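You operate a simulated robot arm through the tools that you are given. There is no shell and no other tool. Be economical: measure what you need, move in short steps, check, and stop when the job is done.

You are at the controls of a simulated two-armed robot. One attempt, no reset.

TASK
Take the orange rope and leave it on the hose bench's lower shelf. Put one of the large shackles from the third shelf from the bottom from the top of the steel shelving in the black crate. Take the blue float and put it on top of the small blue reel. Take the white eraser and leave it on the black weight on the top of the low cabinet. Hold the green light on the top of the grey workbench steady with one hand and press the green light dome to switch it on with the other. Take the box labelled "Sleeves" from the top of the grey workbench and put it on the white tray. Put the green jar on the shelf under the red case away on the long counter. Pull the sliding hatch open. Do these in any order. Set down upright: green jar.

It is judged by the outcome, as a careful person would: the job done as asked, and still so three seconds after it is handed in. It fails if anything else is knocked over, pushed out of place, dropped, spilled or broken.

THE ROBOT
Two 7-joint arms with two-finger parallel grippers on one trunk, on a base that drives. Base frame: it is fixed to the floor where the robot stands at the start and does not move with it; the origin is under the middle of the robot, x ahead of it, y to its left, z up. Lengths are in mm, angles in degrees, forces in N, time in s.
The left shoulder is at the start at [70, 177, 934], the right one opposite. With the tool pointing down near the work surface each hand reaches from about 100 to 400 mm from the robot's upright axis, wherever it stands, measured 20 degrees to its own side. Places, roughly: black crate (36x29x16 cm) [300, 1600, 200]; black weight [-2500, 1250, 500]; blue float (7x7x14 cm) [700, 100, 1200]; green jar [-750, -1000, 500]; green light (5x5x9 cm) [-1600, 800, 900]; green light dome [-1600, 800, 900]; hose bench's lower shelf [-1100, 1100, 300]; large shackle (7x9x3 cm) [800, 100, 800]; large shackle (8x9x3 cm) [700, 100, 800]; long counter [-1800, -1300, 900]; orange rope (22x6x6 cm) [800, 0, 1500]; sliding hatch [-1300, -1100, 1000]; small blue box, small grey box [-1500, 500, 750]; small blue reel (10x10x6 cm) [-2000, 3700, 1400]; white eraser (6x3x2 cm) [-2400, 1100, 600]; white tray (23x29 cm) [-2740, -1480, 880]. Payload 3.43 kg a hand.
Tool frame (each hand has its own): the origin (TCP) lies between the finger pads and is the grasp point; the fingertips stand 30 mm ahead of it; z points along the fingers, y is the line along which they close. Largest opening 94 mm; finger width 28, thickness 10; the body of the gripper, 50 by 96 mm, starts 55 mm behind the TCP.
Orientation is told as [roll, pitch, yaw] about the base's x, y, z axes, in that order, counted from this pose: with the fingers straight down and closing along the base's y, the tool's x points along the base's -x, its y along +y and its z along -z.

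THE INTERFACE
- The arms move only by the tool arm_command. It takes "left_increments", "right_increments" or both (then of equal length, played together; a hand with none holds still); each is a list of rows, each a list of 6 numbers: the shift along the tool's x, y, z in units of 40 mm (1.0 is 40 mm), then the turn, a rotation vector about the tool's x, y, z in units of 6 degrees (1.0 is 6 degrees). In form: [[x, y, z, wx, wy, wz], ...]. A call has 1 to 20 rows; each row shifts and turns the commanded pose from where the row before left it, along the tool's axes as they then stand. "left_grip" and "right_grip" are, for a hand that has rows, the finger opening in cm, from 0 to 9.4, set as the call begins (left out, the last holds). A call with a number of a shift or a turn outside -1 to 1 is refused whole. Rows are played at 5 a second. More than 50 mm and 8.6 degrees between two rows, or a gripper value outside its range, and nothing of the call is played. A pose out of reach is approached as far as the arm can. The call stops where the force on the tool passes 40 N (or 10 N more than at its start, if that is more) or the arm is blocked; 0.2 s more then pass. The fingers move at their own pace (about 153 mm/s each) and stop on an object; they squeeze with about 32 N. The grip force told is the motor's: it shows also when the fingers shut on nothing. Time passes only in rows, and 0.2 s behind the last, so rows that do not move let the fingers close. It gives the time, the measured TCP pose, the force on the tool (base axes), the opening and the grip force at its end, in the units of the frame above (readings bear some noise), with the torque about the TCP (base axes, N m) and any sound that the robot's microphone picked up.
- Cameras (640 x 400 px; columns grow to the right, rows downward): "scene" is now at [145.8, -0.2, 1281.2]; the picture's right is [-0.01, -1.00, 0.00], its down [-0.25, 0.00, -0.97] and it looks along [0.97, -0.01, -0.25] (base axes); focal length 223 px, centre (320, 200). "left" rides on the left gripper at [76, -14, -102] in its tool frame; the picture's right is [0.18, 0.98, 0.00], its down [-0.75, 0.14, -0.64] and it looks along [-0.63, 0.12, 0.77] (tool axes); focal length 243 px, centre (320, 200). "right" rides on the right gripper at [76, 14, -103] in its tool frame; the picture's right is [-0.18, 0.98, 0.00], its down [-0.75, -0.14, -0.64] and it looks along [-0.63, -0.12, 0.77] (tool axes); focal length 243 px, centre (320, 200). There is no depth. A picture from a camera that has moved, and an enlarged one, comes with that camera's place and axes in the base frame and with its lens.
- capture(camera): a new picture of that camera. The clock stands still meanwhile.
- slide_trunk(by): slides the trunk up (or, below 0, down) by that many mm; the arms and the scene camera ride with it, the base frame stays. It gives what a move gives, with no picture.
- base_move(legs): drives the robot by 1 to 6 legs, each [ahead, turn to the left] in mm and degrees, along the robot's own axes; the way and the turn of a leg run together, so that a leg with both is an arc; at most 1500 mm and 180 degrees a leg. The arms and the cameras ride along, it lands a little off, and it stops where it bumps. It gives what a move gives.
- pan_tilt(pan, tilt): turns the head with the scene camera to pan (to the left, within 86 degrees either way) and tilt (down, from -29 to 69), counted from straight ahead of the robot. It gives what a move gives.
- inspect(camera, box): a new picture of the part [left, top, right, bottom] of that camera's present view, enlarged. The clock stands still meanwhile.
- finish_job(): hands the job in; it is judged then, once.

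Work in short steps. Places have to be worked out from the pictures, the camera data and where the tool is seen: move nearer, look again, correct. Check each grasp and each placing, and mend what went wrong. You have 207 turns and 210 pictures in all, those below and enlarged ones among them. Open the grippers and draw the arms clear of the work before you hand the job in, unless the task says otherwise; then end with one line.

The tools are called after ">>>" by a JSON object that holds its "fn" and its "kwargs". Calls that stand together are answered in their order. arm_command: Moves the arms, as the interface text tells. Its arguments: {"type":"object","properties":{"left_increments":{"type":"array","items":{"type":"array","items":{"type":"number"}}},"left_grip":{"type":"number"},"right_increments":{"type":"array","items":{"type":"array","items":{"type":"number"}}},"right_grip":{"type":"number"}},"required":[]} The other tools are called the same way: slide_trunk (by) slides the trunk up or down; base_move (legs) drives the base; pan_tilt (pan, tilt) turns the head that bears the scene camera; capture (camera) takes a picture; inspect (camera, box) takes an enlarged picture of a part of a camera's view; finish_job () hands the job in.

At the start:

```text
clock: 0.0
left_tcp_pos: [527.7, 308.8, 998.9]
left_ee_rot: [0.1, 0.0, 0.1]
left_contact_force: [-0.6, 0.6, 0.6]
left_moment: [-0.05, 0.0, -0.02]
left_gripper_width: 93.9
left_gripper_force: 0.0
right_tcp_pos: [441.9, -167.7, 999.0]
right_ee_rot: [0.0, 0.0, 0.0]
right_contact_force: [0.7, 0.4, 1.5]
right_moment: [0.01, 0.01, -0.01]
right_gripper_width: 94.0
right_gripper_force: 0.1
trunk travel left (down, up): [-514.0, 326.0]
robot x, y, heading: [0.1, 3.7, 0.2]
head pan, tilt: [-0.5, 14.5]
```

scene: 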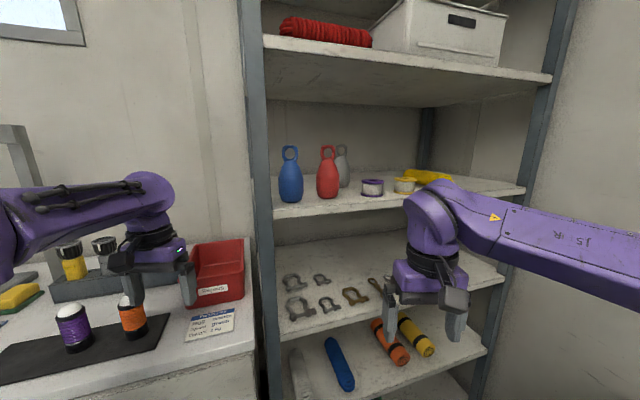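
right: 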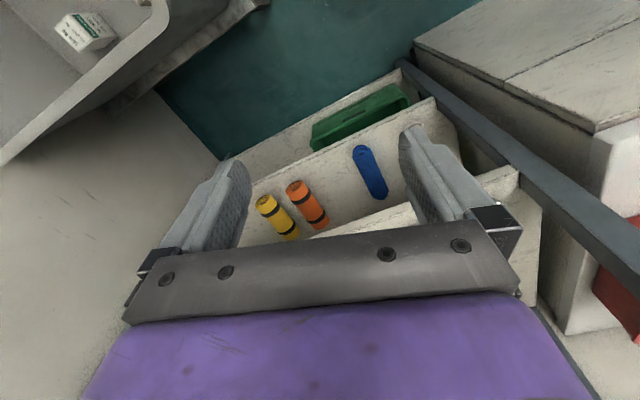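
left: 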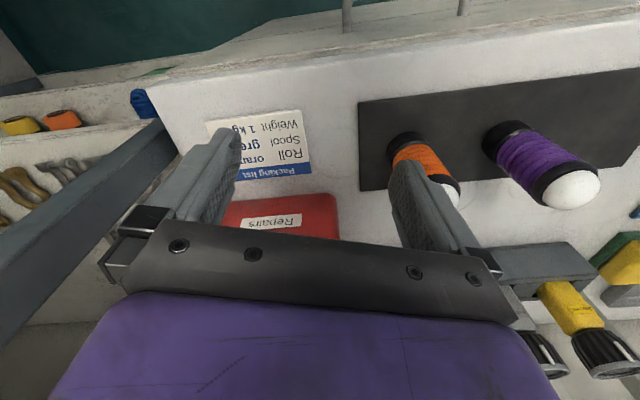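

The view shows the steel shelving ahead, with the shackles on the third shelf and the floats on the next. I look up at the top shelf to find the orange rope.

>>> {"fn": "pan_tilt", "kwargs": {"pan": -10, "tilt": -20}}

>>> {"fn": "capture", "kwargs": {"camera": "scene"}}

>>> {"fn": "pan_tilt", "kwargs": {"pan": 70, "tilt": 25}}

>>> {"fn": "capture", "kwargs": {"camera": "scene"}}

>>> {"fn": "pan_tilt", "kwargs": {"pan": -75, "tilt": 20}}

>>> {"fn": "capture", "kwargs": {"camera": "scene"}}

```text
clock: 1.0
left_tcp_pos: [528.9, 308.6, 1000.9]
left_ee_rot: [0.0, 0.0, 0.0]
left_contact_force: [-0.9, -0.1, 0.9]
left_moment: [-0.02, -0.01, -0.01]
left_gripper_width: 94.1
left_gripper_force: 0.1
right_tcp_pos: [442.0, -168.7, 999.9]
right_ee_rot: [0.1, 0.0, 0.0]
right_contact_force: [0.2, 0.5, -0.4]
right_moment: [-0.02, -0.02, -0.02]
right_gripper_width: 94.3
right_gripper_force: 0.0
trunk travel left (down, up): [-514.0, 326.0]
robot x, y, heading: [-0.1, -1.0, 0.0]
head pan, tilt: [-10.0, -20.0]
```

```text
206 pictures are left
camera scene: at [127.3, -12.6, 1333.7], right [-0.17, -0.98, 0.0], down [0.34, -0.06, -0.94], along [0.93, -0.16, 0.34], focal length 223 px, centre (320, 200)
```

scene: 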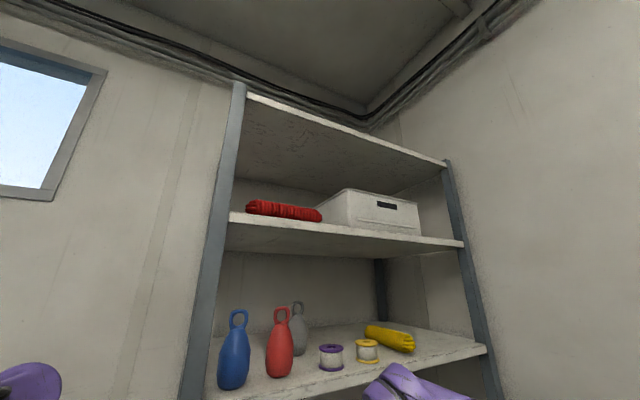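

```text
clock: 2.5
left_tcp_pos: [527.8, 307.8, 999.8]
left_ee_rot: [0.0, 0.1, 0.1]
left_contact_force: [0.2, 0.2, -0.2]
left_moment: [-0.04, -0.02, 0.01]
left_gripper_width: 94.0
left_gripper_force: 0.1
right_tcp_pos: [442.7, -168.9, 1000.3]
right_ee_rot: [0.0, 0.0, 0.0]
right_contact_force: [0.2, -0.1, 0.5]
right_moment: [-0.03, -0.01, 0.0]
right_gripper_width: 94.1
right_gripper_force: 0.0
trunk travel left (down, up): [-514.0, 326.0]
robot x, y, heading: [2.4, -1.3, 0.2]
head pan, tilt: [70.0, 25.0]
```

```text
205 pictures are left
camera scene: at [84.0, 87.1, 1264.2], right [0.94, -0.34, 0.0], down [-0.14, -0.4, -0.91], along [0.31, 0.85, -0.42], focal length 223 px, centre (320, 200)
```

scene: 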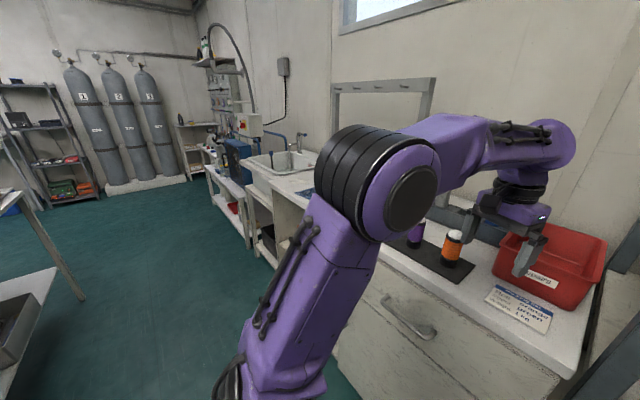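

```text
clock: 4.8
left_tcp_pos: [527.2, 308.2, 999.2]
left_ee_rot: [0.0, 0.0, 0.0]
left_contact_force: [-1.1, 0.2, -0.4]
left_moment: [-0.03, 0.0, 0.04]
left_gripper_width: 94.0
left_gripper_force: 0.1
right_tcp_pos: [442.0, -167.4, 999.8]
right_ee_rot: [0.1, 0.0, 0.0]
right_contact_force: [0.2, -0.1, 0.5]
right_moment: [0.01, 0.0, -0.02]
right_gripper_width: 93.8
right_gripper_force: 0.1
trunk travel left (down, up): [-514.0, 326.0]
robot x, y, heading: [-0.3, 0.2, 0.1]
head pan, tilt: [-75.0, 20.0]
```

```text
204 pictures are left
camera scene: at [76.5, -89.4, 1272.3], right [-0.97, -0.26, 0.0], down [-0.09, 0.33, -0.94], along [0.24, -0.91, -0.34], focal length 223 px, centre (320, 200)
```

scene: 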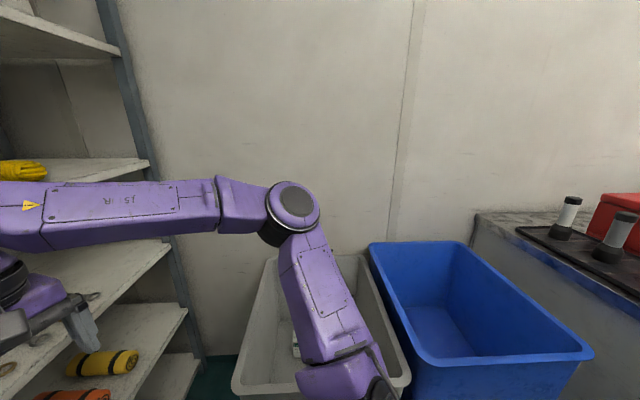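

The red-orange coil on the upper shelf sits where the orange rope is listed, about [780, -20, 1530]. I raise the trunk fully and look at that shelf from its own height.

>>> {"fn": "slide_trunk", "kwargs": {"by": 326}}

>>> {"fn": "pan_tilt", "kwargs": {"pan": 0, "tilt": 10}}

>>> {"fn": "capture", "kwargs": {"camera": "scene"}}

```text
clock: 8.0
left_tcp_pos: [528.2, 307.7, 1326.4]
left_ee_rot: [0.0, 0.0, 0.0]
left_contact_force: [-0.3, -0.1, 0.7]
left_moment: [-0.01, -0.03, 0.0]
left_gripper_width: 93.8
left_gripper_force: 0.0
right_tcp_pos: [443.1, -168.1, 1326.0]
right_ee_rot: [0.0, 0.0, 0.0]
right_contact_force: [0.5, 0.2, 0.6]
right_moment: [0.02, -0.02, -0.02]
right_gripper_width: 94.2
right_gripper_force: 0.0
trunk travel left (down, up): [-840.0, 0.0]
robot x, y, heading: [-0.8, -0.9, -0.1]
head pan, tilt: [-75.0, 20.0]
```

```text
clock: 9.5
left_tcp_pos: [527.6, 307.4, 1326.0]
left_ee_rot: [0.0, 0.1, 0.0]
left_contact_force: [0.2, 0.0, 0.0]
left_moment: [-0.03, -0.01, -0.01]
left_gripper_width: 94.0
left_gripper_force: 0.0
right_tcp_pos: [441.5, -167.8, 1326.3]
right_ee_rot: [0.0, 0.0, 0.0]
right_contact_force: [-1.2, -0.5, -0.3]
right_moment: [-0.03, -0.02, 0.0]
right_gripper_width: 94.0
right_gripper_force: 0.0
trunk travel left (down, up): [-840.0, 0.0]
robot x, y, heading: [-0.6, -0.8, -0.0]
head pan, tilt: [0.0, 10.0]
```

```text
203 pictures are left
camera scene: at [145.4, 0.5, 1614.5], right [0.0, -1.0, 0.0], down [-0.17, 0.0, -0.98], along [0.98, 0.0, -0.17], focal length 223 px, centre (320, 200)
```

scene: 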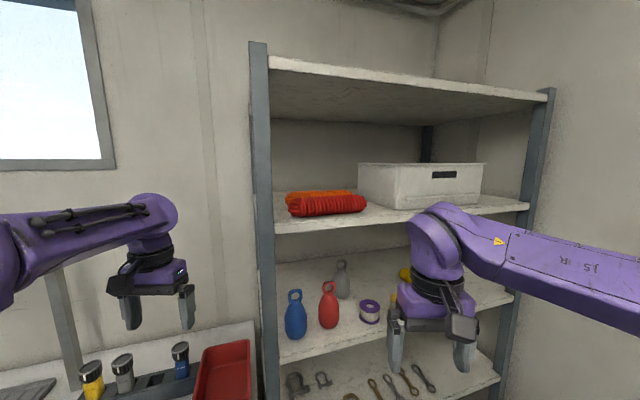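

There are two ropes: a red one in front and an orange one behind it, so I look closer at the shelf.

>>> {"fn": "inspect", "kwargs": {"camera": "scene", "box": [240, 40, 560, 240]}}

>>> {"fn": "inspect", "kwargs": {"camera": "scene", "box": [250, 230, 530, 400]}}

```text
2.00 times, centred on (400, 140) of scene
camera zoom: at [145.4, 0.5, 1614.5], right [0.0, -1.0, 0.0], down [-0.17, 0.0, -0.98], along [0.98, 0.0, -0.17], focal length 445 px, centre (160, 320)
```

zoom: 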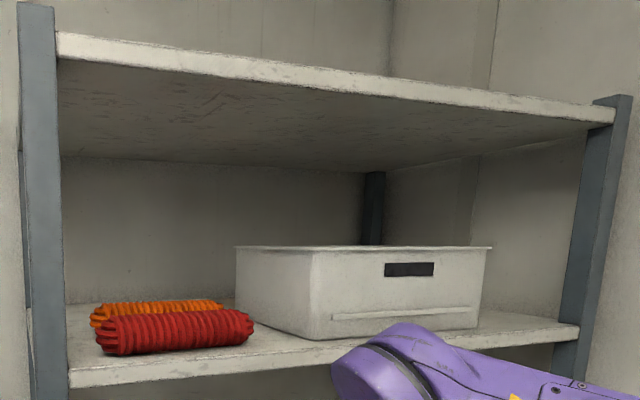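

```text
2.29 times, centred on (390, 315) of scene
camera zoom: at [145.4, 0.5, 1614.5], right [0.0, -1.0, 0.0], down [-0.17, 0.0, -0.98], along [0.98, 0.0, -0.17], focal length 509 px, centre (160, -63)
```

zoom: 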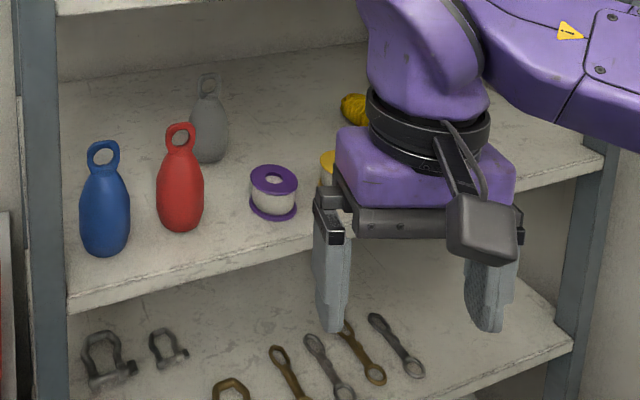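

The orange rope lies behind the red one, about x=740, z=1510. To see the gap between them I bring the left hand's camera up in front of that shelf.

>>> {"fn": "arm_command", "kwargs": {"left_increments": [[0, -0.77, -0.585, 0, 0, 0], [0, -0.77, -0.585, 0, 0, 0], [0, -0.77, -0.585, 0, 0, 0], [0, -0.77, -0.585, 0, 0, 0], [0, -0.77, -0.585, 0, 0, 0], [0, -0.77, -0.585, 0, 0, 0], [0, -0.77, -0.585, 0, 0, 0], [0, -0.77, -0.585, 0, 0, 0], [0, -0.77, -0.585, 0, 0, 0], [0, -0.77, -0.585, 0, 0, 0]]}}

>>> {"fn": "capture", "kwargs": {"camera": "left"}}

>>> {"fn": "capture", "kwargs": {"camera": "scene"}}

```text
clock: 11.7
left_tcp_pos: [484.7, 49.8, 1485.8]
left_ee_rot: [0.1, -0.1, 0.0]
left_contact_force: [-0.3, 0.3, 0.0]
left_moment: [0.04, 0.0, 0.0]
left_gripper_width: 93.7
left_gripper_force: 0.1
left hand out of reach, approached as far as the arm can: row 7, 8, 9, 10
right_tcp_pos: [441.8, -171.0, 1324.7]
right_ee_rot: [0.2, 0.0, -0.1]
right_contact_force: [0.2, -0.6, -0.2]
right_moment: [0.04, 0.02, 0.01]
right_gripper_width: 94.0
right_gripper_force: 0.0
trunk travel left (down, up): [-840.0, 0.0]
robot x, y, heading: [3.0, -0.7, 0.1]
head pan, tilt: [0.0, 10.0]
```

```text
200 pictures are left
camera left: at [408.5, 37.1, 1588.0], right [-0.18, 0.98, 0.0], down [0.75, 0.14, 0.64], along [0.63, 0.12, -0.77], focal length 243 px, centre (320, 200)
```

left: 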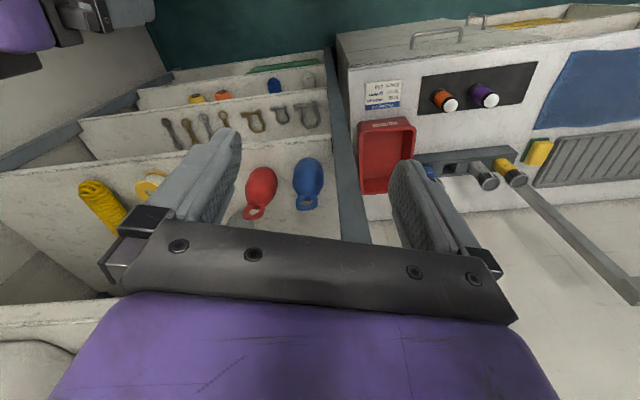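

```text
199 pictures are left
camera scene: at [144.2, -2.5, 1614.6], right [0.0, -1.0, 0.0], down [-0.17, 0.0, -0.98], along [0.98, 0.0, -0.17], focal length 223 px, centre (320, 200)
```

scene: 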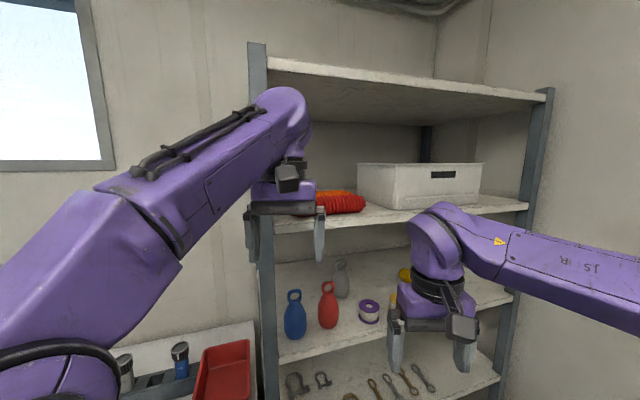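

The reach is limited to about 600 mm from shoulder to wrist, so the base must go nearer. I look down to see the base's outline and its clearance to the shelving.

>>> {"fn": "pan_tilt", "kwargs": {"pan": 0, "tilt": 66}}

>>> {"fn": "capture", "kwargs": {"camera": "scene"}}

```text
clock: 13.0
left_tcp_pos: [486.3, 54.7, 1484.2]
left_ee_rot: [0.0, -0.1, 0.1]
left_contact_force: [-0.6, 0.0, -0.6]
left_moment: [0.01, -0.01, -0.03]
left_gripper_width: 94.4
left_gripper_force: 0.1
right_tcp_pos: [441.9, -169.0, 1325.7]
right_ee_rot: [0.0, 0.0, 0.0]
right_contact_force: [-0.5, 0.4, -0.3]
right_moment: [0.0, -0.02, 0.03]
right_gripper_width: 93.9
right_gripper_force: 0.0
trunk travel left (down, up): [-840.0, 0.0]
robot x, y, heading: [-0.6, -1.7, 0.1]
head pan, tilt: [0.0, 66.0]
```

```text
198 pictures are left
camera scene: at [111.7, 0.0, 1533.6], right [0.0, -1.0, 0.0], down [-0.91, 0.0, -0.41], along [0.41, 0.0, -0.91], focal length 223 px, centre (320, 200)
```

scene: 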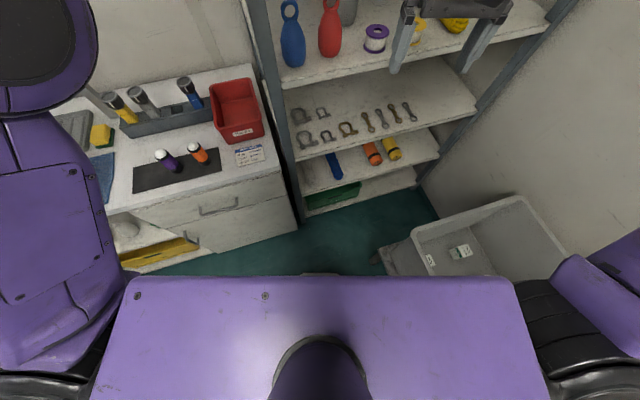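

The shelving and counter stand about 20° turned relative to me, so I will square up to them. First I draw both hands back and turn the right gripper 90° so that it closes along the depth of the shelf.

>>> {"fn": "arm_command", "kwargs": {"left_increments": [[0.5, 0.8, 0.8, 0, 0, 0], [0.5, 0.8, 0.8, 0, 0, 0], [0.5, 0.8, 0.8, 0, 0, 0], [0.5, 0.8, 0.8, 0, 0, 0], [0, 0.8, 0.8, 0, 0, 0], [0, 0, 0, 0, 0, 0], [0, 0, 0, 0, 0, 0], [0, 0, 0, 0, 0, 0], [0, 0, 0, 0, 0, 0], [0, 0, 0, 0, 0, 0], [0, 0, 0, 0, 0, 0], [0, 0, 0, 0, 0, 0], [0, 0, 0, 0, 0, 0], [0, 0, 0, 0, 0, 0], [0, 0, 0, 0, 0, 0], [0, 0, 0, 0, 0, 0], [0, 0, 0, 0, 0, 0], [0, 0, 0, 0, 0, 0], [0, 0, 0, 0, 0, 0]], "right_increments": [[0.9, 0, 0, 0, 0, 0], [0.9, 0, 0, 0, 0, 0], [0.9, 0, 0, 0, 0, 0], [0.9, 0, 0, 0, 0, 0], [0, 0, 0, 0, 0, 1], [0, 0, 0, 0, 0, 1], [0, 0, 0, 0, 0, 1], [0, 0, 0, 0, 0, 1], [0, 0, 0, 0, 0, 1], [0, 0, 0, 0, 0, 1], [0, 0, 0, 0, 0, 1], [0, 0, 0, 0, 0, 1], [0, 0, 0, 0, 0, 1], [0, 0, 0, 0, 0, 1], [0, 0, 0, 0, 0, 1], [0, 0, 0, 0, 0, 1], [0, 0, 0, 0, 0, 1], [0, 0, 0, 0, 0, 1], [0, 0, 0, 0, 0, 1]]}}

>>> {"fn": "base_move", "kwargs": {"legs": [[0, 20]]}}

>>> {"fn": "pan_tilt", "kwargs": {"pan": -20, "tilt": 20}}

>>> {"fn": "capture", "kwargs": {"camera": "scene"}}

```text
clock: 17.0
left_tcp_pos: [407.0, 217.0, 1327.4]
left_ee_rot: [0.0, 0.0, 0.0]
left_contact_force: [-0.6, 0.9, 0.3]
left_moment: [-0.04, 0.0, -0.01]
left_gripper_width: 94.1
left_gripper_force: 0.1
right_tcp_pos: [298.8, -168.0, 1324.8]
right_ee_rot: [0.1, 0.0, -90.1]
right_contact_force: [0.0, 0.6, -0.8]
right_moment: [-0.03, -0.01, -0.02]
right_gripper_width: 94.0
right_gripper_force: 0.0
trunk travel left (down, up): [-840.0, 0.0]
robot x, y, heading: [1.1, 0.1, 0.1]
head pan, tilt: [0.0, 66.0]
```

```text
clock: 18.4
left_tcp_pos: [306.1, 343.2, 1326.8]
left_ee_rot: [0.1, -0.1, 20.2]
left_contact_force: [-0.5, 1.2, 0.5]
left_moment: [-0.01, 0.0, 0.02]
left_gripper_width: 94.1
left_gripper_force: 0.0
right_tcp_pos: [338.2, -55.7, 1324.5]
right_ee_rot: [-0.1, 0.1, -69.7]
right_contact_force: [-0.8, -1.1, 0.3]
right_moment: [0.0, -0.01, 0.03]
right_gripper_width: 94.2
right_gripper_force: 0.0
trunk travel left (down, up): [-840.0, 0.0]
robot x, y, heading: [-0.9, -1.6, 20.4]
head pan, tilt: [0.0, 66.0]
```

```text
clock: 19.6
left_tcp_pos: [305.6, 344.2, 1327.2]
left_ee_rot: [0.0, 0.1, 20.3]
left_contact_force: [0.3, -0.6, 0.0]
left_moment: [-0.03, 0.01, 0.0]
left_gripper_width: 93.9
left_gripper_force: 0.0
right_tcp_pos: [339.0, -54.5, 1325.5]
right_ee_rot: [0.0, 0.0, -69.7]
right_contact_force: [0.8, -0.6, 0.6]
right_moment: [-0.03, -0.01, 0.01]
right_gripper_width: 94.1
right_gripper_force: 0.1
trunk travel left (down, up): [-840.0, 0.0]
robot x, y, heading: [2.1, 1.8, 20.1]
head pan, tilt: [-20.0, 20.0]
```

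```text
197 pictures are left
camera scene: at [142.5, 18.2, 1598.2], right [0.01, -1.0, 0.0], down [-0.34, 0.0, -0.94], along [0.94, 0.01, -0.34], focal length 223 px, centre (320, 200)
```

scene: 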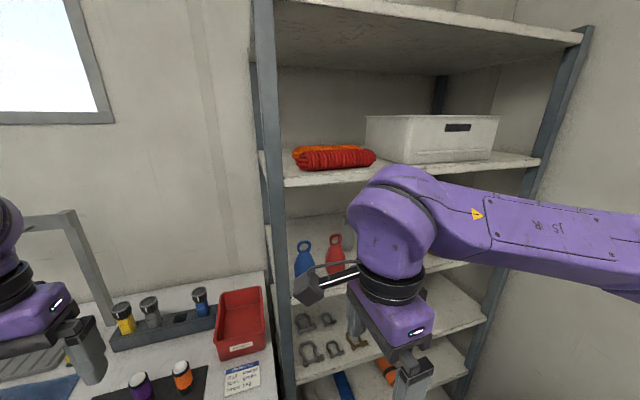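

The turn worked. I advance 180 mm squarely towards the shelving and look again, which also gives me a second viewpoint for measuring.

>>> {"fn": "base_move", "kwargs": {"legs": [[180, 0]]}}

>>> {"fn": "pan_tilt", "kwargs": {"pan": -25, "tilt": 20}}

>>> {"fn": "inspect", "kwargs": {"camera": "scene", "box": [160, 60, 480, 260]}}

```text
clock: 21.1
left_tcp_pos: [473.0, 406.0, 1328.2]
left_ee_rot: [0.0, -0.3, 20.5]
left_contact_force: [-0.2, 0.6, -0.2]
left_moment: [0.01, 0.0, -0.01]
left_gripper_width: 94.1
left_gripper_force: 0.0
right_tcp_pos: [505.1, 10.6, 1326.9]
right_ee_rot: [0.3, 0.0, -69.6]
right_contact_force: [0.0, -0.4, 0.0]
right_moment: [0.02, -0.05, 0.03]
right_gripper_width: 94.2
right_gripper_force: 0.0
trunk travel left (down, up): [-840.0, 0.0]
robot x, y, heading: [169.3, 62.0, 20.4]
head pan, tilt: [-20.0, 20.0]
```

```text
clock: 21.8
left_tcp_pos: [474.2, 407.7, 1329.0]
left_ee_rot: [0.0, -0.2, 20.4]
left_contact_force: [0.3, 0.0, 0.2]
left_moment: [0.01, -0.01, -0.01]
left_gripper_width: 93.8
left_gripper_force: 0.0
right_tcp_pos: [509.1, 10.3, 1326.0]
right_ee_rot: [0.0, 0.0, -69.6]
right_contact_force: [-0.1, 0.4, -0.6]
right_moment: [0.01, -0.05, 0.03]
right_gripper_width: 93.9
right_gripper_force: 0.1
trunk travel left (down, up): [-840.0, 0.0]
robot x, y, heading: [170.3, 64.0, 20.1]
head pan, tilt: [-25.0, 20.0]
```

```text
2.00 times, centred on (320, 160) of scene
camera zoom: at [311.3, 73.5, 1598.3], right [-0.08, -1.0, 0.0], down [-0.34, 0.03, -0.94], along [0.94, -0.07, -0.34], focal length 445 px, centre (320, 280)
```

zoom: 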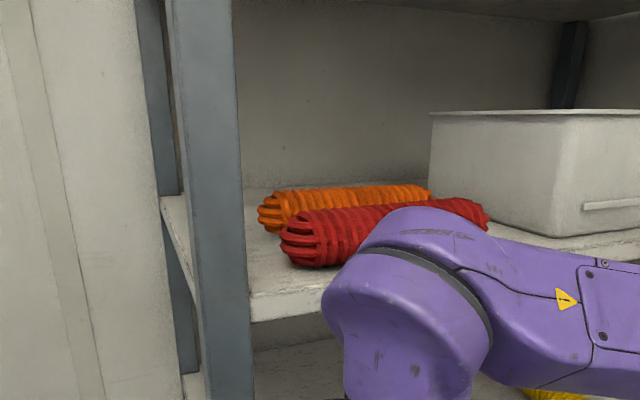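

Triangulated from the two views, the red rope's centre is about [717, -23, 1503] and the orange one's about [830, -8, 1503], leaving a gap of about 55 mm. The shelf front is 622 mm along the wall normal. I draw the right hand back a little, go 100 mm nearer, then raise the hand and tilt it 20° forward.

>>> {"fn": "arm_command", "kwargs": {"right_increments": [[0, -0.9, 0, 0, 0, -0.4], [0, -0.9, 0, 0, 0, -0.4]]}}

>>> {"fn": "base_move", "kwargs": {"legs": [[100, 0]]}}

>>> {"fn": "arm_command", "kwargs": {"right_increments": [[0, 0, -1, 0, 0, 0], [0, 0, -1, 0, 0, 0], [0, 0, -1, 0, 0, 0], [0, 0, -1, 0, 0, 0], [0, 0, -1, 0, 0, 0], [0, 0, -1, 0, 0, 0], [0, 0, -1, -1, 0, 0], [0, 0, 0, -1, 0, 0], [0, 0, 0, -1, 0, 0], [0, 0, 0, -0.33, 0, 0]], "right_grip": 7.8}}

>>> {"fn": "capture", "kwargs": {"camera": "scene"}}

>>> {"fn": "capture", "kwargs": {"camera": "right"}}

```text
clock: 22.4
left_tcp_pos: [473.4, 406.5, 1328.4]
left_ee_rot: [0.0, -0.2, 20.4]
left_contact_force: [0.0, -0.2, 0.3]
left_moment: [0.01, 0.0, -0.02]
left_gripper_width: 94.0
left_gripper_force: 0.1
right_tcp_pos: [438.8, -18.7, 1329.1]
right_ee_rot: [0.0, 0.0, -64.8]
right_contact_force: [-0.4, -1.0, 0.6]
right_moment: [0.0, -0.02, 0.0]
right_gripper_width: 94.1
right_gripper_force: 0.1
trunk travel left (down, up): [-840.0, 0.0]
robot x, y, heading: [167.8, 60.8, 20.5]
head pan, tilt: [-25.0, 20.0]
```

```text
clock: 23.5
left_tcp_pos: [565.1, 441.1, 1328.8]
left_ee_rot: [0.0, -0.2, 20.4]
left_contact_force: [0.2, -0.9, 0.3]
left_moment: [0.02, -0.04, 0.0]
left_gripper_width: 94.0
left_gripper_force: 0.1
right_tcp_pos: [530.9, 17.1, 1328.0]
right_ee_rot: [0.2, 0.0, -64.8]
right_contact_force: [0.8, -0.8, -0.6]
right_moment: [-0.01, -0.03, 0.0]
right_gripper_width: 93.9
right_gripper_force: 0.0
trunk travel left (down, up): [-840.0, 0.0]
robot x, y, heading: [263.3, 97.8, 20.5]
head pan, tilt: [-25.0, 20.0]
```

```text
clock: 25.7
left_tcp_pos: [568.6, 443.4, 1327.7]
left_ee_rot: [-0.1, -0.1, 20.3]
left_contact_force: [0.3, 0.1, -0.5]
left_moment: [0.03, -0.03, 0.0]
left_gripper_width: 94.1
left_gripper_force: 0.0
right_tcp_pos: [535.0, 64.4, 1519.6]
right_ee_rot: [20.1, 0.0, -64.8]
right_contact_force: [-0.7, -0.5, 0.2]
right_moment: [-0.01, 0.0, 0.01]
right_gripper_width: 78.0
right_gripper_force: 0.1
right hand out of reach, approached as far as the arm can: row 4, 5, 6, 7
trunk travel left (down, up): [-840.0, 0.0]
robot x, y, heading: [260.8, 103.2, 20.3]
head pan, tilt: [-25.0, 20.0]
```

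```text
195 pictures are left
camera scene: at [406.0, 109.2, 1598.3], right [-0.08, -1.0, 0.0], down [-0.34, 0.03, -0.94], along [0.94, -0.08, -0.34], focal length 223 px, centre (320, 200)
```

scene: 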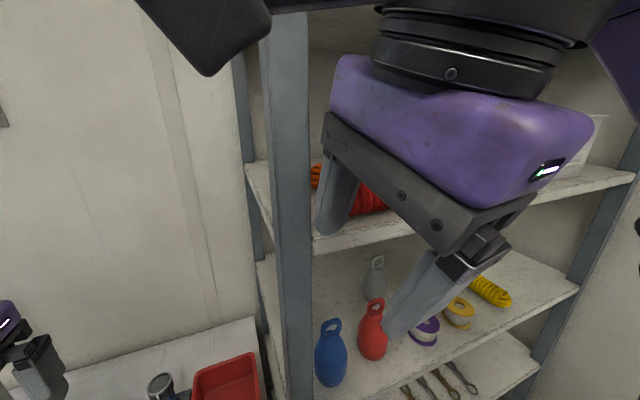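

```text
194 pictures are left
camera right: at [483.1, 124.8, 1620.8], right [0.91, 0.23, 0.34], down [0.0, -0.83, 0.55], along [0.41, -0.51, -0.76], focal length 243 px, centre (320, 200)
```

right: 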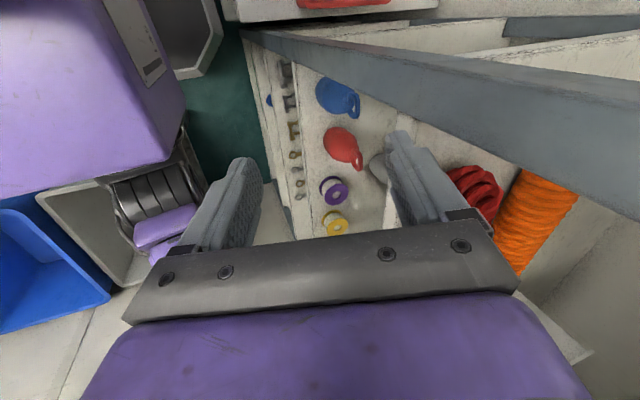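

Over the red rope there isn't enough height under the top board. The shelf's left side is open, so I'll grasp the orange rope by its left end with the left hand, pointing right and closing along the depth. I stow the right hand lower and start turning the left hand.

>>> {"fn": "arm_command", "kwargs": {"left_increments": [[0, 0, 0, 0, 0, -1], [0, 0, 0, 0, 0, -1], [0, 0, 0, 0, 0, -1], [0, 0, 0, 0, 0, -1], [0, 0, 0, 0, 0, -1], [0, 0, 0, 0, 0, -1], [0, 0, 0, 0, 0, -1], [0, 0, 0, 0, 0, -1], [0, 0, 0, 0, 0, -1], [0, 0, 0, 0, 0, -1], [0, 0, 0, 0, 0, -1], [0, 0, 0, 0, 0, -1], [0, 0, 0, 0, 0, -1], [0, 0, 0, 0, 0, -1], [0, 0, 0, 0, 0, -1]], "right_increments": [[0, -0.9, 0, 0.8, 0, 0], [0, -0.9, 0, 0.8, 0, 0], [0, -0.5, 0, 0.8, 0, 0], [0, 0, 0, 0.93, 0, 0], [-0.8, 0, 0.8, 0, 0, 0], [-0.8, 0, 0.8, 0, 0, 0], [-0.8, 0, 0.8, 0, 0, 0], [-0.8, 0, 0.8, 0, 0, 0], [-0.8, 0, 0.8, 0, 0, 0], [0, 0, 0.8, 0, 0, 0], [0, 0, 0, 0, 0, 0], [0, 0, 0, 0, 0, 0], [0, 0, 0, 0, 0, 0], [0, 0, 0, 0, 0, 0], [0, 0, 0, 0, 0, 0]]}}

>>> {"fn": "arm_command", "kwargs": {"left_increments": [[0, 0, 0, 0, 1, 0], [0, 0, 0, 0, 1, 0], [0, 0, 0, 0, 1, 0], [0, 0, 0, 0, 1, 0], [0, 0, 0, 0, 1, 0], [0, 0, 0, 0, 1, 0], [0, 0, 0, 0, 1, 0], [0, 0, 0, 0, 1, 0], [0, 0, 0, 0, 1, 0], [0, 0, 0, 0, 1, 0], [0, 0, 0, 0, 1, 0], [0, 0, 0, 0, 1, 0]], "left_grip": 8.0}}

>>> {"fn": "capture", "kwargs": {"camera": "scene"}}

>>> {"fn": "capture", "kwargs": {"camera": "left"}}

```text
clock: 28.9
left_tcp_pos: [569.8, 443.4, 1327.2]
left_ee_rot: [-0.1, -0.1, 110.5]
left_contact_force: [-0.1, 0.4, 0.0]
left_moment: [0.0, -0.02, 0.0]
left_gripper_width: 94.0
left_gripper_force: 0.0
right_tcp_pos: [522.7, -83.3, 1298.6]
right_ee_rot: [0.0, 0.1, -64.8]
right_contact_force: [1.3, 0.3, -0.1]
right_moment: [0.02, 0.03, 0.02]
right_gripper_width: 77.9
right_gripper_force: 0.1
right hand out of reach, approached as far as the arm can: row 4, 7, 8, 9, 10
trunk travel left (down, up): [-840.0, 0.0]
robot x, y, heading: [265.7, 103.3, 20.3]
head pan, tilt: [-25.0, 20.0]
```

```text
clock: 31.5
left_tcp_pos: [570.3, 444.6, 1327.1]
left_ee_rot: [-0.3, 72.0, 110.0]
left_contact_force: [-0.8, 0.4, -0.4]
left_moment: [-0.02, 0.01, 0.01]
left_gripper_width: 79.9
left_gripper_force: 0.0
right_tcp_pos: [521.4, -82.7, 1298.0]
right_ee_rot: [-0.1, 0.0, -64.9]
right_contact_force: [0.3, 1.2, -0.3]
right_moment: [0.03, -0.03, 0.01]
right_gripper_width: 78.0
right_gripper_force: 0.0
trunk travel left (down, up): [-840.0, 0.0]
robot x, y, heading: [265.1, 96.3, 20.3]
head pan, tilt: [-25.0, 20.0]
```

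```text
193 pictures are left
camera scene: at [406.3, 109.7, 1598.3], right [-0.08, -1.0, 0.0], down [-0.34, 0.03, -0.94], along [0.94, -0.08, -0.34], focal length 223 px, centre (320, 200)
```

scene: 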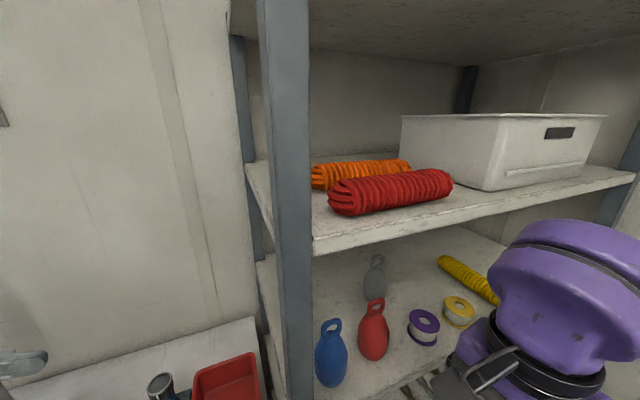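

```text
192 pictures are left
camera left: at [557.5, 518.6, 1431.9], right [-0.9, -0.4, 0.17], down [-0.42, 0.74, -0.52], along [0.08, -0.54, -0.84], focal length 243 px, centre (320, 200)
```

left: 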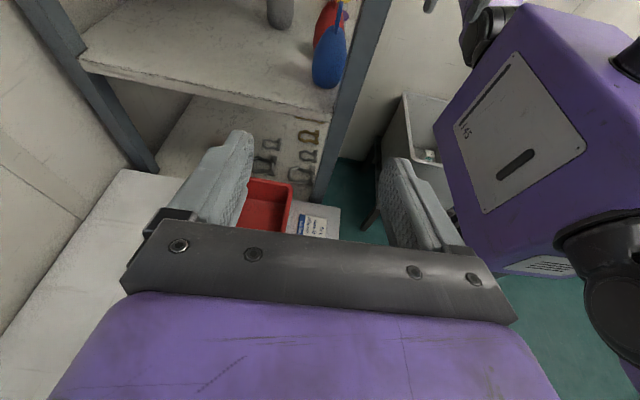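

The left hand took the sideways pose cleanly. The orange rope's left end is about [775, 80, 1506], so I raise the hand to shelf height and bring it beside the open left side.

>>> {"fn": "arm_command", "kwargs": {"left_increments": [[0.81, -0.29, -0.26, 0, 0, 0], [0.81, -0.29, -0.26, 0, 0, 0], [0.81, -0.29, -0.26, 0, 0, 0], [0.81, -0.29, -0.26, 0, 0, 0], [0.81, -0.29, -0.26, 0, 0, 0], [0.81, -0.29, -0.26, 0, 0, 0], [0.275, 0, 0.843, 0, 0, 0], [0.275, 0, 0.843, 0, 0, 0], [0.275, 0, 0.843, 0, 0, 0], [0.275, 0, 0.843, 0, 0, 0], [0.275, 0, 0.843, 0, 0, 0], [0.275, 0, 0.843, 0, 0, 0], [0.275, 0, 0.843, 0, 0, 0]]}}

>>> {"fn": "capture", "kwargs": {"camera": "left"}}

>>> {"fn": "capture", "kwargs": {"camera": "scene"}}

```text
clock: 34.3
left_tcp_pos: [722.3, 233.0, 1532.6]
left_ee_rot: [-0.3, 71.9, 110.1]
left_contact_force: [-0.5, -0.1, -1.1]
left_moment: [0.03, 0.01, -0.01]
left_gripper_width: 79.6
left_gripper_force: 0.1
right_tcp_pos: [523.8, -83.9, 1297.3]
right_ee_rot: [-0.1, 0.1, -64.8]
right_contact_force: [0.8, 0.2, 0.4]
right_moment: [0.03, 0.0, -0.03]
right_gripper_width: 78.0
right_gripper_force: 0.0
trunk travel left (down, up): [-840.0, 0.0]
robot x, y, heading: [265.5, 98.9, 20.3]
head pan, tilt: [-25.0, 20.0]
```

```text
191 pictures are left
camera left: at [709.7, 307.4, 1637.8], right [-0.9, -0.4, 0.17], down [-0.43, 0.74, -0.52], along [0.08, -0.54, -0.84], focal length 243 px, centre (320, 200)
```

left: 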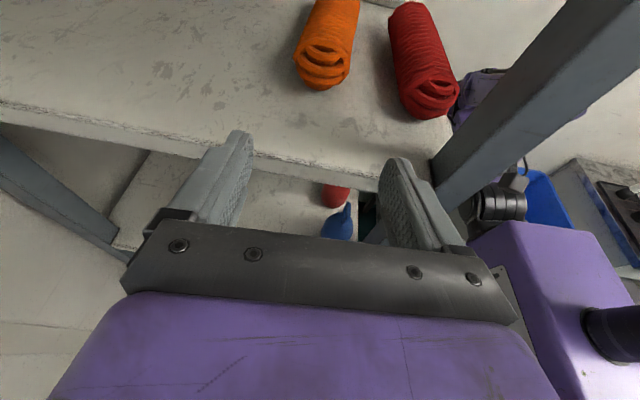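

```text
190 pictures are left
camera scene: at [407.5, 106.5, 1598.2], right [-0.08, -1.0, 0.0], down [-0.34, 0.03, -0.94], along [0.94, -0.07, -0.34], focal length 223 px, centre (320, 200)
```

scene: 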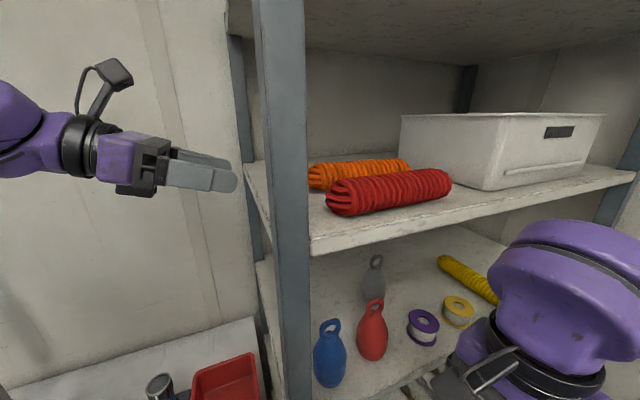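

The wrist view agrees: the orange end is about [785, 78, 1506], almost centred between the fingers, with clearance to the red rope. I slide in over its end.

>>> {"fn": "arm_command", "kwargs": {"left_increments": [[0.167, -0.03, 0.834, 0, 0, 0], [0.167, -0.03, 0.834, 0, 0, 0], [0.167, -0.03, 0.834, 0, 0, 0], [0.167, 0, 0.834, 0, 0, 0], [0.167, 0, 0.834, 0, 0, 0], [0.167, 0, 0.834, 0, 0, 0]]}}

>>> {"fn": "capture", "kwargs": {"camera": "left"}}

>>> {"fn": "capture", "kwargs": {"camera": "scene"}}

```text
clock: 35.7
left_tcp_pos: [792.6, 43.4, 1507.2]
left_ee_rot: [-0.3, 72.0, 110.1]
left_contact_force: [0.0, -0.7, -0.4]
left_moment: [0.03, 0.02, -0.02]
left_gripper_width: 80.0
left_gripper_force: 0.2
right_tcp_pos: [521.9, -83.9, 1298.2]
right_ee_rot: [0.0, 0.1, -64.8]
right_contact_force: [-0.5, -0.3, -0.4]
right_moment: [0.04, -0.02, 0.01]
right_gripper_width: 78.1
right_gripper_force: 0.0
trunk travel left (down, up): [-840.0, 0.0]
robot x, y, heading: [264.7, 97.2, 20.3]
head pan, tilt: [-25.0, 20.0]
```

```text
189 pictures are left
camera left: at [779.9, 118.6, 1612.4], right [-0.9, -0.4, 0.17], down [-0.43, 0.74, -0.52], along [0.08, -0.54, -0.84], focal length 243 px, centre (320, 200)
```

left: 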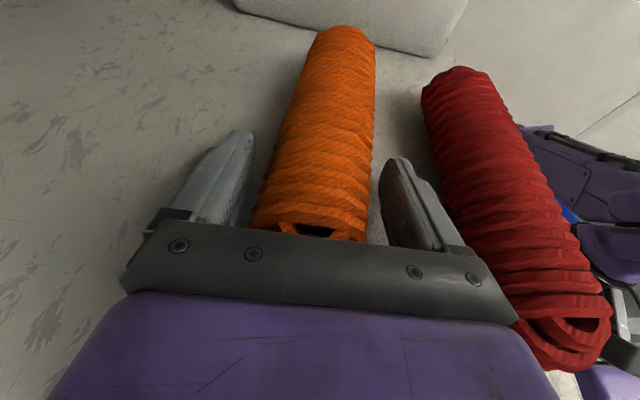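

```text
188 pictures are left
camera scene: at [406.7, 107.6, 1598.3], right [-0.08, -1.0, 0.0], down [-0.34, 0.03, -0.94], along [0.94, -0.07, -0.34], focal length 223 px, centre (320, 200)
```

scene: 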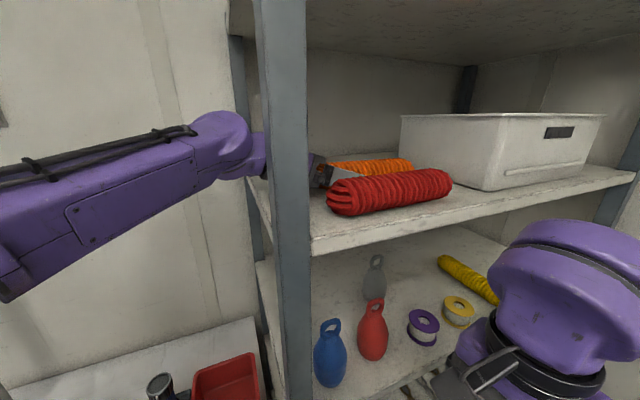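

The rope lies nicely between the fingers. I close, let the fingers settle, and lift it 30 mm.

>>> {"fn": "arm_command", "kwargs": {"left_increments": [[0, 0.1, 0, 0, 0, 0], [0, 0, 0, 0, 0, 0], [0, 0, 0, 0, 0, 0], [0, 0, 0, 0, 0, 0], [0, 0, 0, 0, 0, 0], [0.36, 0, -0.12, 0, 0, 0], [0.36, 0, -0.12, 0, 0, 0], [0, 0, 0, 0, 0, 0]], "left_grip": 3.5}}

>>> {"fn": "capture", "kwargs": {"camera": "left"}}

```text
clock: 37.5
left_tcp_pos: [789.1, 42.7, 1537.0]
left_ee_rot: [-0.2, 72.0, 110.2]
left_contact_force: [-0.5, 0.3, -2.1]
left_moment: [0.1, 0.05, -0.01]
left_gripper_width: 64.3
left_gripper_force: 32.5
right_tcp_pos: [521.5, -83.3, 1298.7]
right_ee_rot: [-0.1, 0.1, -64.8]
right_contact_force: [-0.1, 0.3, -0.3]
right_moment: [-0.02, -0.02, 0.04]
right_gripper_width: 78.0
right_gripper_force: 0.3
trunk travel left (down, up): [-840.0, 0.0]
robot x, y, heading: [266.2, 101.2, 20.6]
head pan, tilt: [-25.0, 20.0]
```

```text
187 pictures are left
camera left: at [777.2, 117.7, 1641.5], right [-0.9, -0.4, 0.17], down [-0.43, 0.74, -0.52], along [0.08, -0.54, -0.84], focal length 243 px, centre (320, 200)
```

left: 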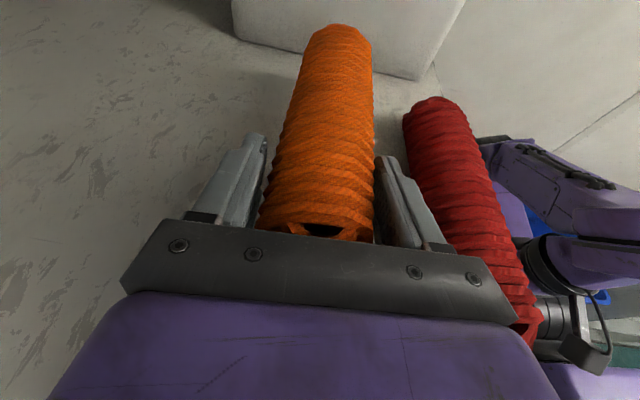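

The orange rope is held at 64 mm wide and came clear of the shelf. I withdraw it to the left past the shelving and then back towards me.

>>> {"fn": "arm_command", "kwargs": {"left_increments": [[0.3, 0, -0.1, 0, 0, 0], [-0.275, 0, -0.843, 0, 0, 0], [-0.275, 0, -0.843, 0, 0, 0], [-0.275, 0, -0.843, 0, 0, 0], [-0.275, 0, -0.843, 0, 0, 0], [-0.275, 0, -0.843, 0, 0, 0], [-0.275, 0, -0.843, 0, 0, 0], [-0.275, 0, -0.843, 0, 0, 0], [-0.275, 0, -0.843, 0, 0, 0], [-0.275, 0, -0.843, 0, 0, 0], [-0.275, 0, -0.843, 0, 0, 0], [0, 0.9, 0, 0, 0, 0], [0, 0.9, 0, 0, 0, 0], [0, 0.9, 0, 0, 0, 0], [0, 0.9, 0, 0, 0, 0], [0, 0.9, 0, 0, 0, 0]]}}

>>> {"fn": "slide_trunk", "kwargs": {"by": -326}}

>>> {"fn": "pan_tilt", "kwargs": {"pan": -25, "tilt": 35}}

>>> {"fn": "capture", "kwargs": {"camera": "scene"}}

```text
clock: 40.9
left_tcp_pos: [493.3, 312.2, 1549.3]
left_ee_rot: [-0.7, 72.0, 109.8]
left_contact_force: [-0.6, 0.5, -2.9]
left_moment: [0.13, 0.02, -0.01]
left_gripper_width: 63.5
left_gripper_force: 32.0
right_tcp_pos: [520.6, -83.8, 1299.9]
right_ee_rot: [0.1, 0.0, -64.8]
right_contact_force: [-0.3, 0.0, 0.0]
right_moment: [0.02, 0.0, -0.02]
right_gripper_width: 78.0
right_gripper_force: 0.1
trunk travel left (down, up): [-840.0, 0.0]
robot x, y, heading: [263.4, 98.7, 20.4]
head pan, tilt: [-25.0, 20.0]
```

```text
clock: 44.1
left_tcp_pos: [497.9, 314.3, 1224.2]
left_ee_rot: [-0.2, 72.0, 110.2]
left_contact_force: [0.2, -0.1, -2.4]
left_moment: [0.1, 0.05, 0.05]
left_gripper_width: 63.2
left_gripper_force: 32.2
right_tcp_pos: [522.9, -83.7, 972.2]
right_ee_rot: [0.0, 0.0, -64.9]
right_contact_force: [-0.2, 0.1, 0.4]
right_moment: [-0.02, 0.0, -0.05]
right_gripper_width: 77.8
right_gripper_force: 0.1
trunk travel left (down, up): [-514.0, 326.0]
robot x, y, heading: [263.6, 94.4, 20.5]
head pan, tilt: [-25.0, 20.0]
```

```text
clock: 44.9
left_tcp_pos: [497.2, 314.6, 1223.4]
left_ee_rot: [-0.3, 72.1, 110.1]
left_contact_force: [0.4, -0.3, -3.0]
left_moment: [0.1, 0.06, -0.02]
left_gripper_width: 62.8
left_gripper_force: 32.1
right_tcp_pos: [522.4, -84.7, 972.6]
right_ee_rot: [-0.1, 0.1, -64.8]
right_contact_force: [-0.5, -0.1, 0.4]
right_moment: [-0.04, 0.03, -0.02]
right_gripper_width: 77.9
right_gripper_force: 0.1
trunk travel left (down, up): [-514.0, 326.0]
robot x, y, heading: [266.5, 96.4, 20.6]
head pan, tilt: [-25.0, 35.0]
```

```text
186 pictures are left
camera scene: at [401.5, 109.4, 1248.4], right [-0.08, -1.0, 0.0], down [-0.57, 0.05, -0.82], along [0.82, -0.07, -0.57], focal length 223 px, centre (320, 200)
```

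scene: 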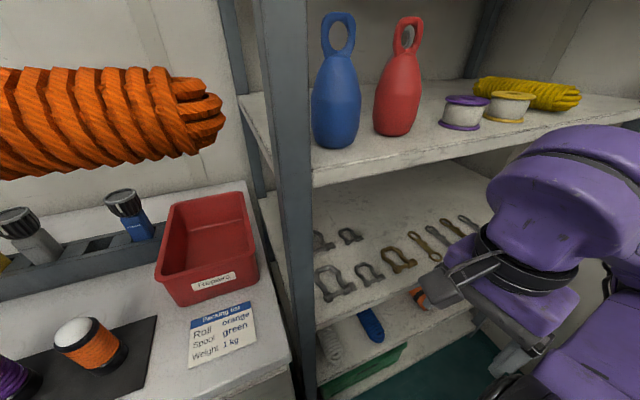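

Rope is clear. Now I zoom in on the shackles on the third shelf.

>>> {"fn": "inspect", "kwargs": {"camera": "scene", "box": [270, 190, 450, 310]}}

```text
3.33 times, centred on (360, 250) of scene
camera zoom: at [401.5, 109.4, 1248.4], right [-0.08, -1.0, 0.0], down [-0.57, 0.05, -0.82], along [0.82, -0.07, -0.57], focal length 742 px, centre (187, 33)
```

zoom: 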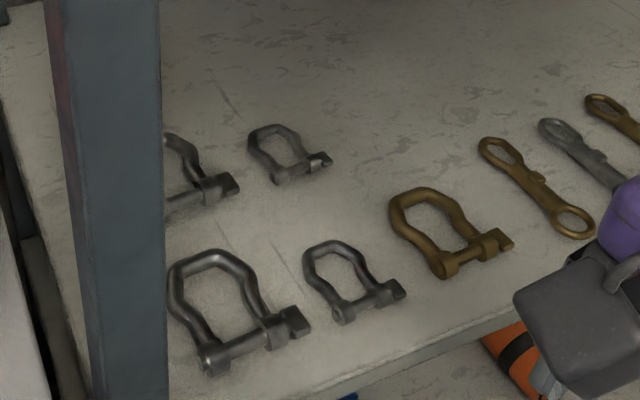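

The front left large shackle has its bow centred near [722, 60, 797], about 66 mm wide, with its axis pointing into the shelf. I turn the right hand back to face forward with a 30° tilt and bring it in front of that shelf.

>>> {"fn": "arm_command", "kwargs": {"right_increments": [[0, 0, 0, 0, 0, -0.95], [0, 0, 0, 0, 0, -0.95], [0, 0, 0, 0, 0, -0.95], [0, 0, 0, 0, 0, -0.95], [0, 0, 0, 0, 0, -0.95], [0, 0, 0, 0, 0, -0.95], [0, 0, 0, 0, 0, -0.95], [0, 0, 0, 0, 0, -0.95], [0, 0, 0, 0, 0, -0.95], [0, 0, 0, 0, 0, -0.95], [0, 0, 0, 0, 0, -0.95], [0, 0, 0, 0, 0, -0.95], [0, 0, 0, 0, 0, -0.95], [0, 0, 0, 0, 0, -0.95], [0, 0, 0, 0, 0, -0.95], [0, 0.8, 0, 0, -1, 0], [0, 0.8, 0, 0, -1, 0], [0, 0, 0, 0, -1, 0], [0, 0, 0, 0, -1, 0], [0, 0, 0, 0, -1, 0]], "right_grip": 8.2}}

>>> {"fn": "capture", "kwargs": {"camera": "right"}}

>>> {"fn": "capture", "kwargs": {"camera": "scene"}}

```text
clock: 49.1
left_tcp_pos: [496.2, 313.8, 1224.0]
left_ee_rot: [-0.2, 72.0, 110.2]
left_contact_force: [-0.6, -0.8, -1.0]
left_moment: [0.13, 0.06, 0.0]
left_gripper_width: 63.0
left_gripper_force: 32.4
right_tcp_pos: [501.5, -4.7, 1013.2]
right_ee_rot: [0.0, -30.0, 20.7]
right_contact_force: [-1.4, 0.0, 0.6]
right_moment: [0.01, 0.0, 0.03]
right_gripper_width: 81.9
right_gripper_force: 0.1
right hand out of reach, approached as far as the arm can: row 15, 16, 17, 18, 19, 20
trunk travel left (down, up): [-514.0, 326.0]
robot x, y, heading: [264.9, 97.9, 20.5]
head pan, tilt: [-25.0, 35.0]
```

```text
184 pictures are left
camera right: at [387.1, -32.2, 1063.7], right [-0.2, 0.98, 0.09], down [0.36, -0.02, 0.93], along [0.91, 0.22, -0.35], focal length 243 px, centre (320, 200)
```

right: 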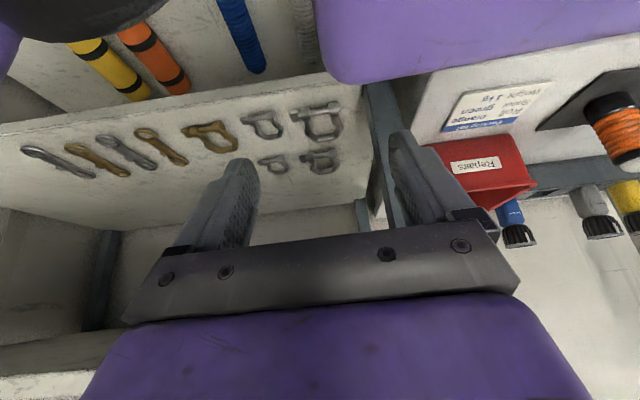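

```text
183 pictures are left
camera scene: at [401.1, 109.2, 1248.4], right [-0.08, -1.0, 0.0], down [-0.57, 0.05, -0.82], along [0.82, -0.07, -0.57], focal length 223 px, centre (320, 200)
```

scene: 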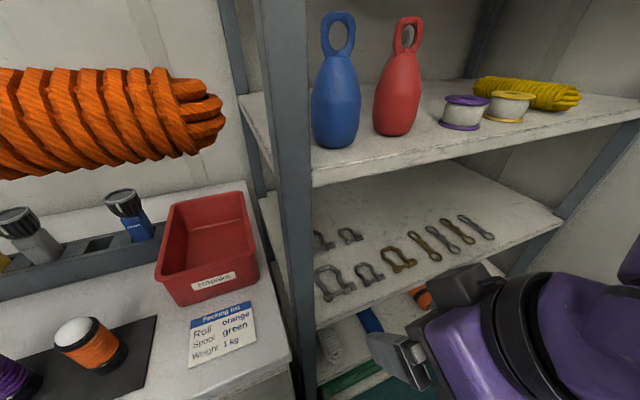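

The wrist view puts the shackle's bow at about [720, 63, 797], matching. I move the right hand about 70 % of the way to it.

>>> {"fn": "arm_command", "kwargs": {"right_increments": [[-0.3, -0.05, 0.82, 0, 0, 0], [-0.3, -0.05, 0.82, 0, 0, 0], [-0.3, -0.05, 0.82, 0, 0, 0], [-0.3, -0.05, 0.82, 0, 0, 0], [-0.3, -0.05, 0.82, 0, 0, 0], [-0.3, -0.05, 0.82, 0, 0, 0]]}}

>>> {"fn": "capture", "kwargs": {"camera": "right"}}

>>> {"fn": "capture", "kwargs": {"camera": "scene"}}

```text
clock: 50.5
left_tcp_pos: [498.2, 314.4, 1222.5]
left_ee_rot: [0.0, 71.9, 110.3]
left_contact_force: [0.1, 0.2, -2.2]
left_moment: [0.08, 0.05, -0.03]
left_gripper_width: 63.0
left_gripper_force: 32.4
right_tcp_pos: [668.0, 58.0, 919.6]
right_ee_rot: [0.1, -30.1, 20.7]
right_contact_force: [-1.2, 0.5, -0.1]
right_moment: [-0.01, 0.02, 0.02]
right_gripper_width: 81.8
right_gripper_force: 0.0
right hand out of reach, approached as far as the arm can: row 1, 2, 3, 4
trunk travel left (down, up): [-514.0, 326.0]
robot x, y, heading: [263.3, 99.5, 20.3]
head pan, tilt: [-25.0, 35.0]
```

```text
182 pictures are left
camera right: at [553.4, 30.4, 970.6], right [-0.2, 0.98, 0.09], down [0.36, -0.02, 0.93], along [0.91, 0.22, -0.35], focal length 243 px, centre (320, 200)
```

right: 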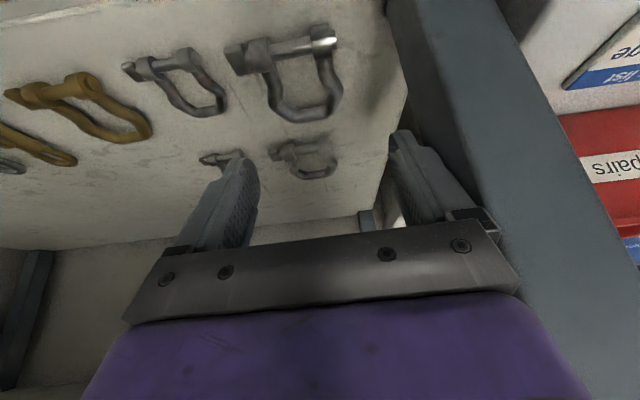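

```text
181 pictures are left
camera scene: at [402.7, 109.7, 1248.2], right [-0.08, -1.0, 0.0], down [-0.57, 0.05, -0.82], along [0.82, -0.07, -0.57], focal length 223 px, centre (320, 200)
```

scene: 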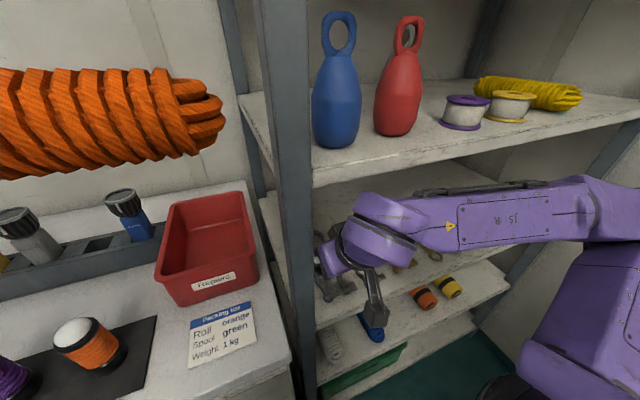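

The bow's middle is about [720, 67], so I go straight down along the fingers to about z=820 with a 10 mm shift to the right.

>>> {"fn": "arm_command", "kwargs": {"right_increments": [[0.03, -0.08, 0.7, 0, 0, 0], [0.03, -0.08, 0.7, 0, 0, 0], [0.03, -0.08, 0.7, 0, 0, 0], [0.03, -0.03, 0.65, 0, 0, 0]]}}

>>> {"fn": "capture", "kwargs": {"camera": "right"}}

```text
clock: 51.5
left_tcp_pos: [495.8, 313.8, 1222.7]
left_ee_rot: [-0.2, 71.8, 110.2]
left_contact_force: [0.9, 0.6, -3.4]
left_moment: [0.09, 0.03, -0.06]
left_gripper_width: 62.6
left_gripper_force: 32.1
right_tcp_pos: [712.8, 65.0, 832.5]
right_ee_rot: [0.0, -30.3, 20.8]
right_contact_force: [-13.6, -6.0, 14.8]
right_moment: [-0.78, 0.16, -0.64]
right_gripper_width: 82.5
right_gripper_force: 0.0
trunk travel left (down, up): [-514.0, 326.0]
robot x, y, heading: [263.7, 95.7, 20.3]
head pan, tilt: [-25.0, 35.0]
stopped in row 4 (right hand): the force on the tool passed its limit at 152 N (the readings are from after the stop); the commanded pose is now the measured one
```

```text
180 pictures are left
camera right: at [599.0, 36.0, 883.3], right [-0.2, 0.98, 0.09], down [0.36, -0.02, 0.93], along [0.91, 0.22, -0.34], focal length 243 px, centre (320, 200)
```

right: 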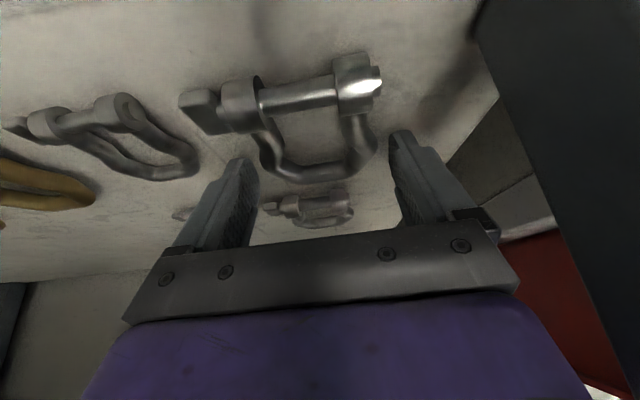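

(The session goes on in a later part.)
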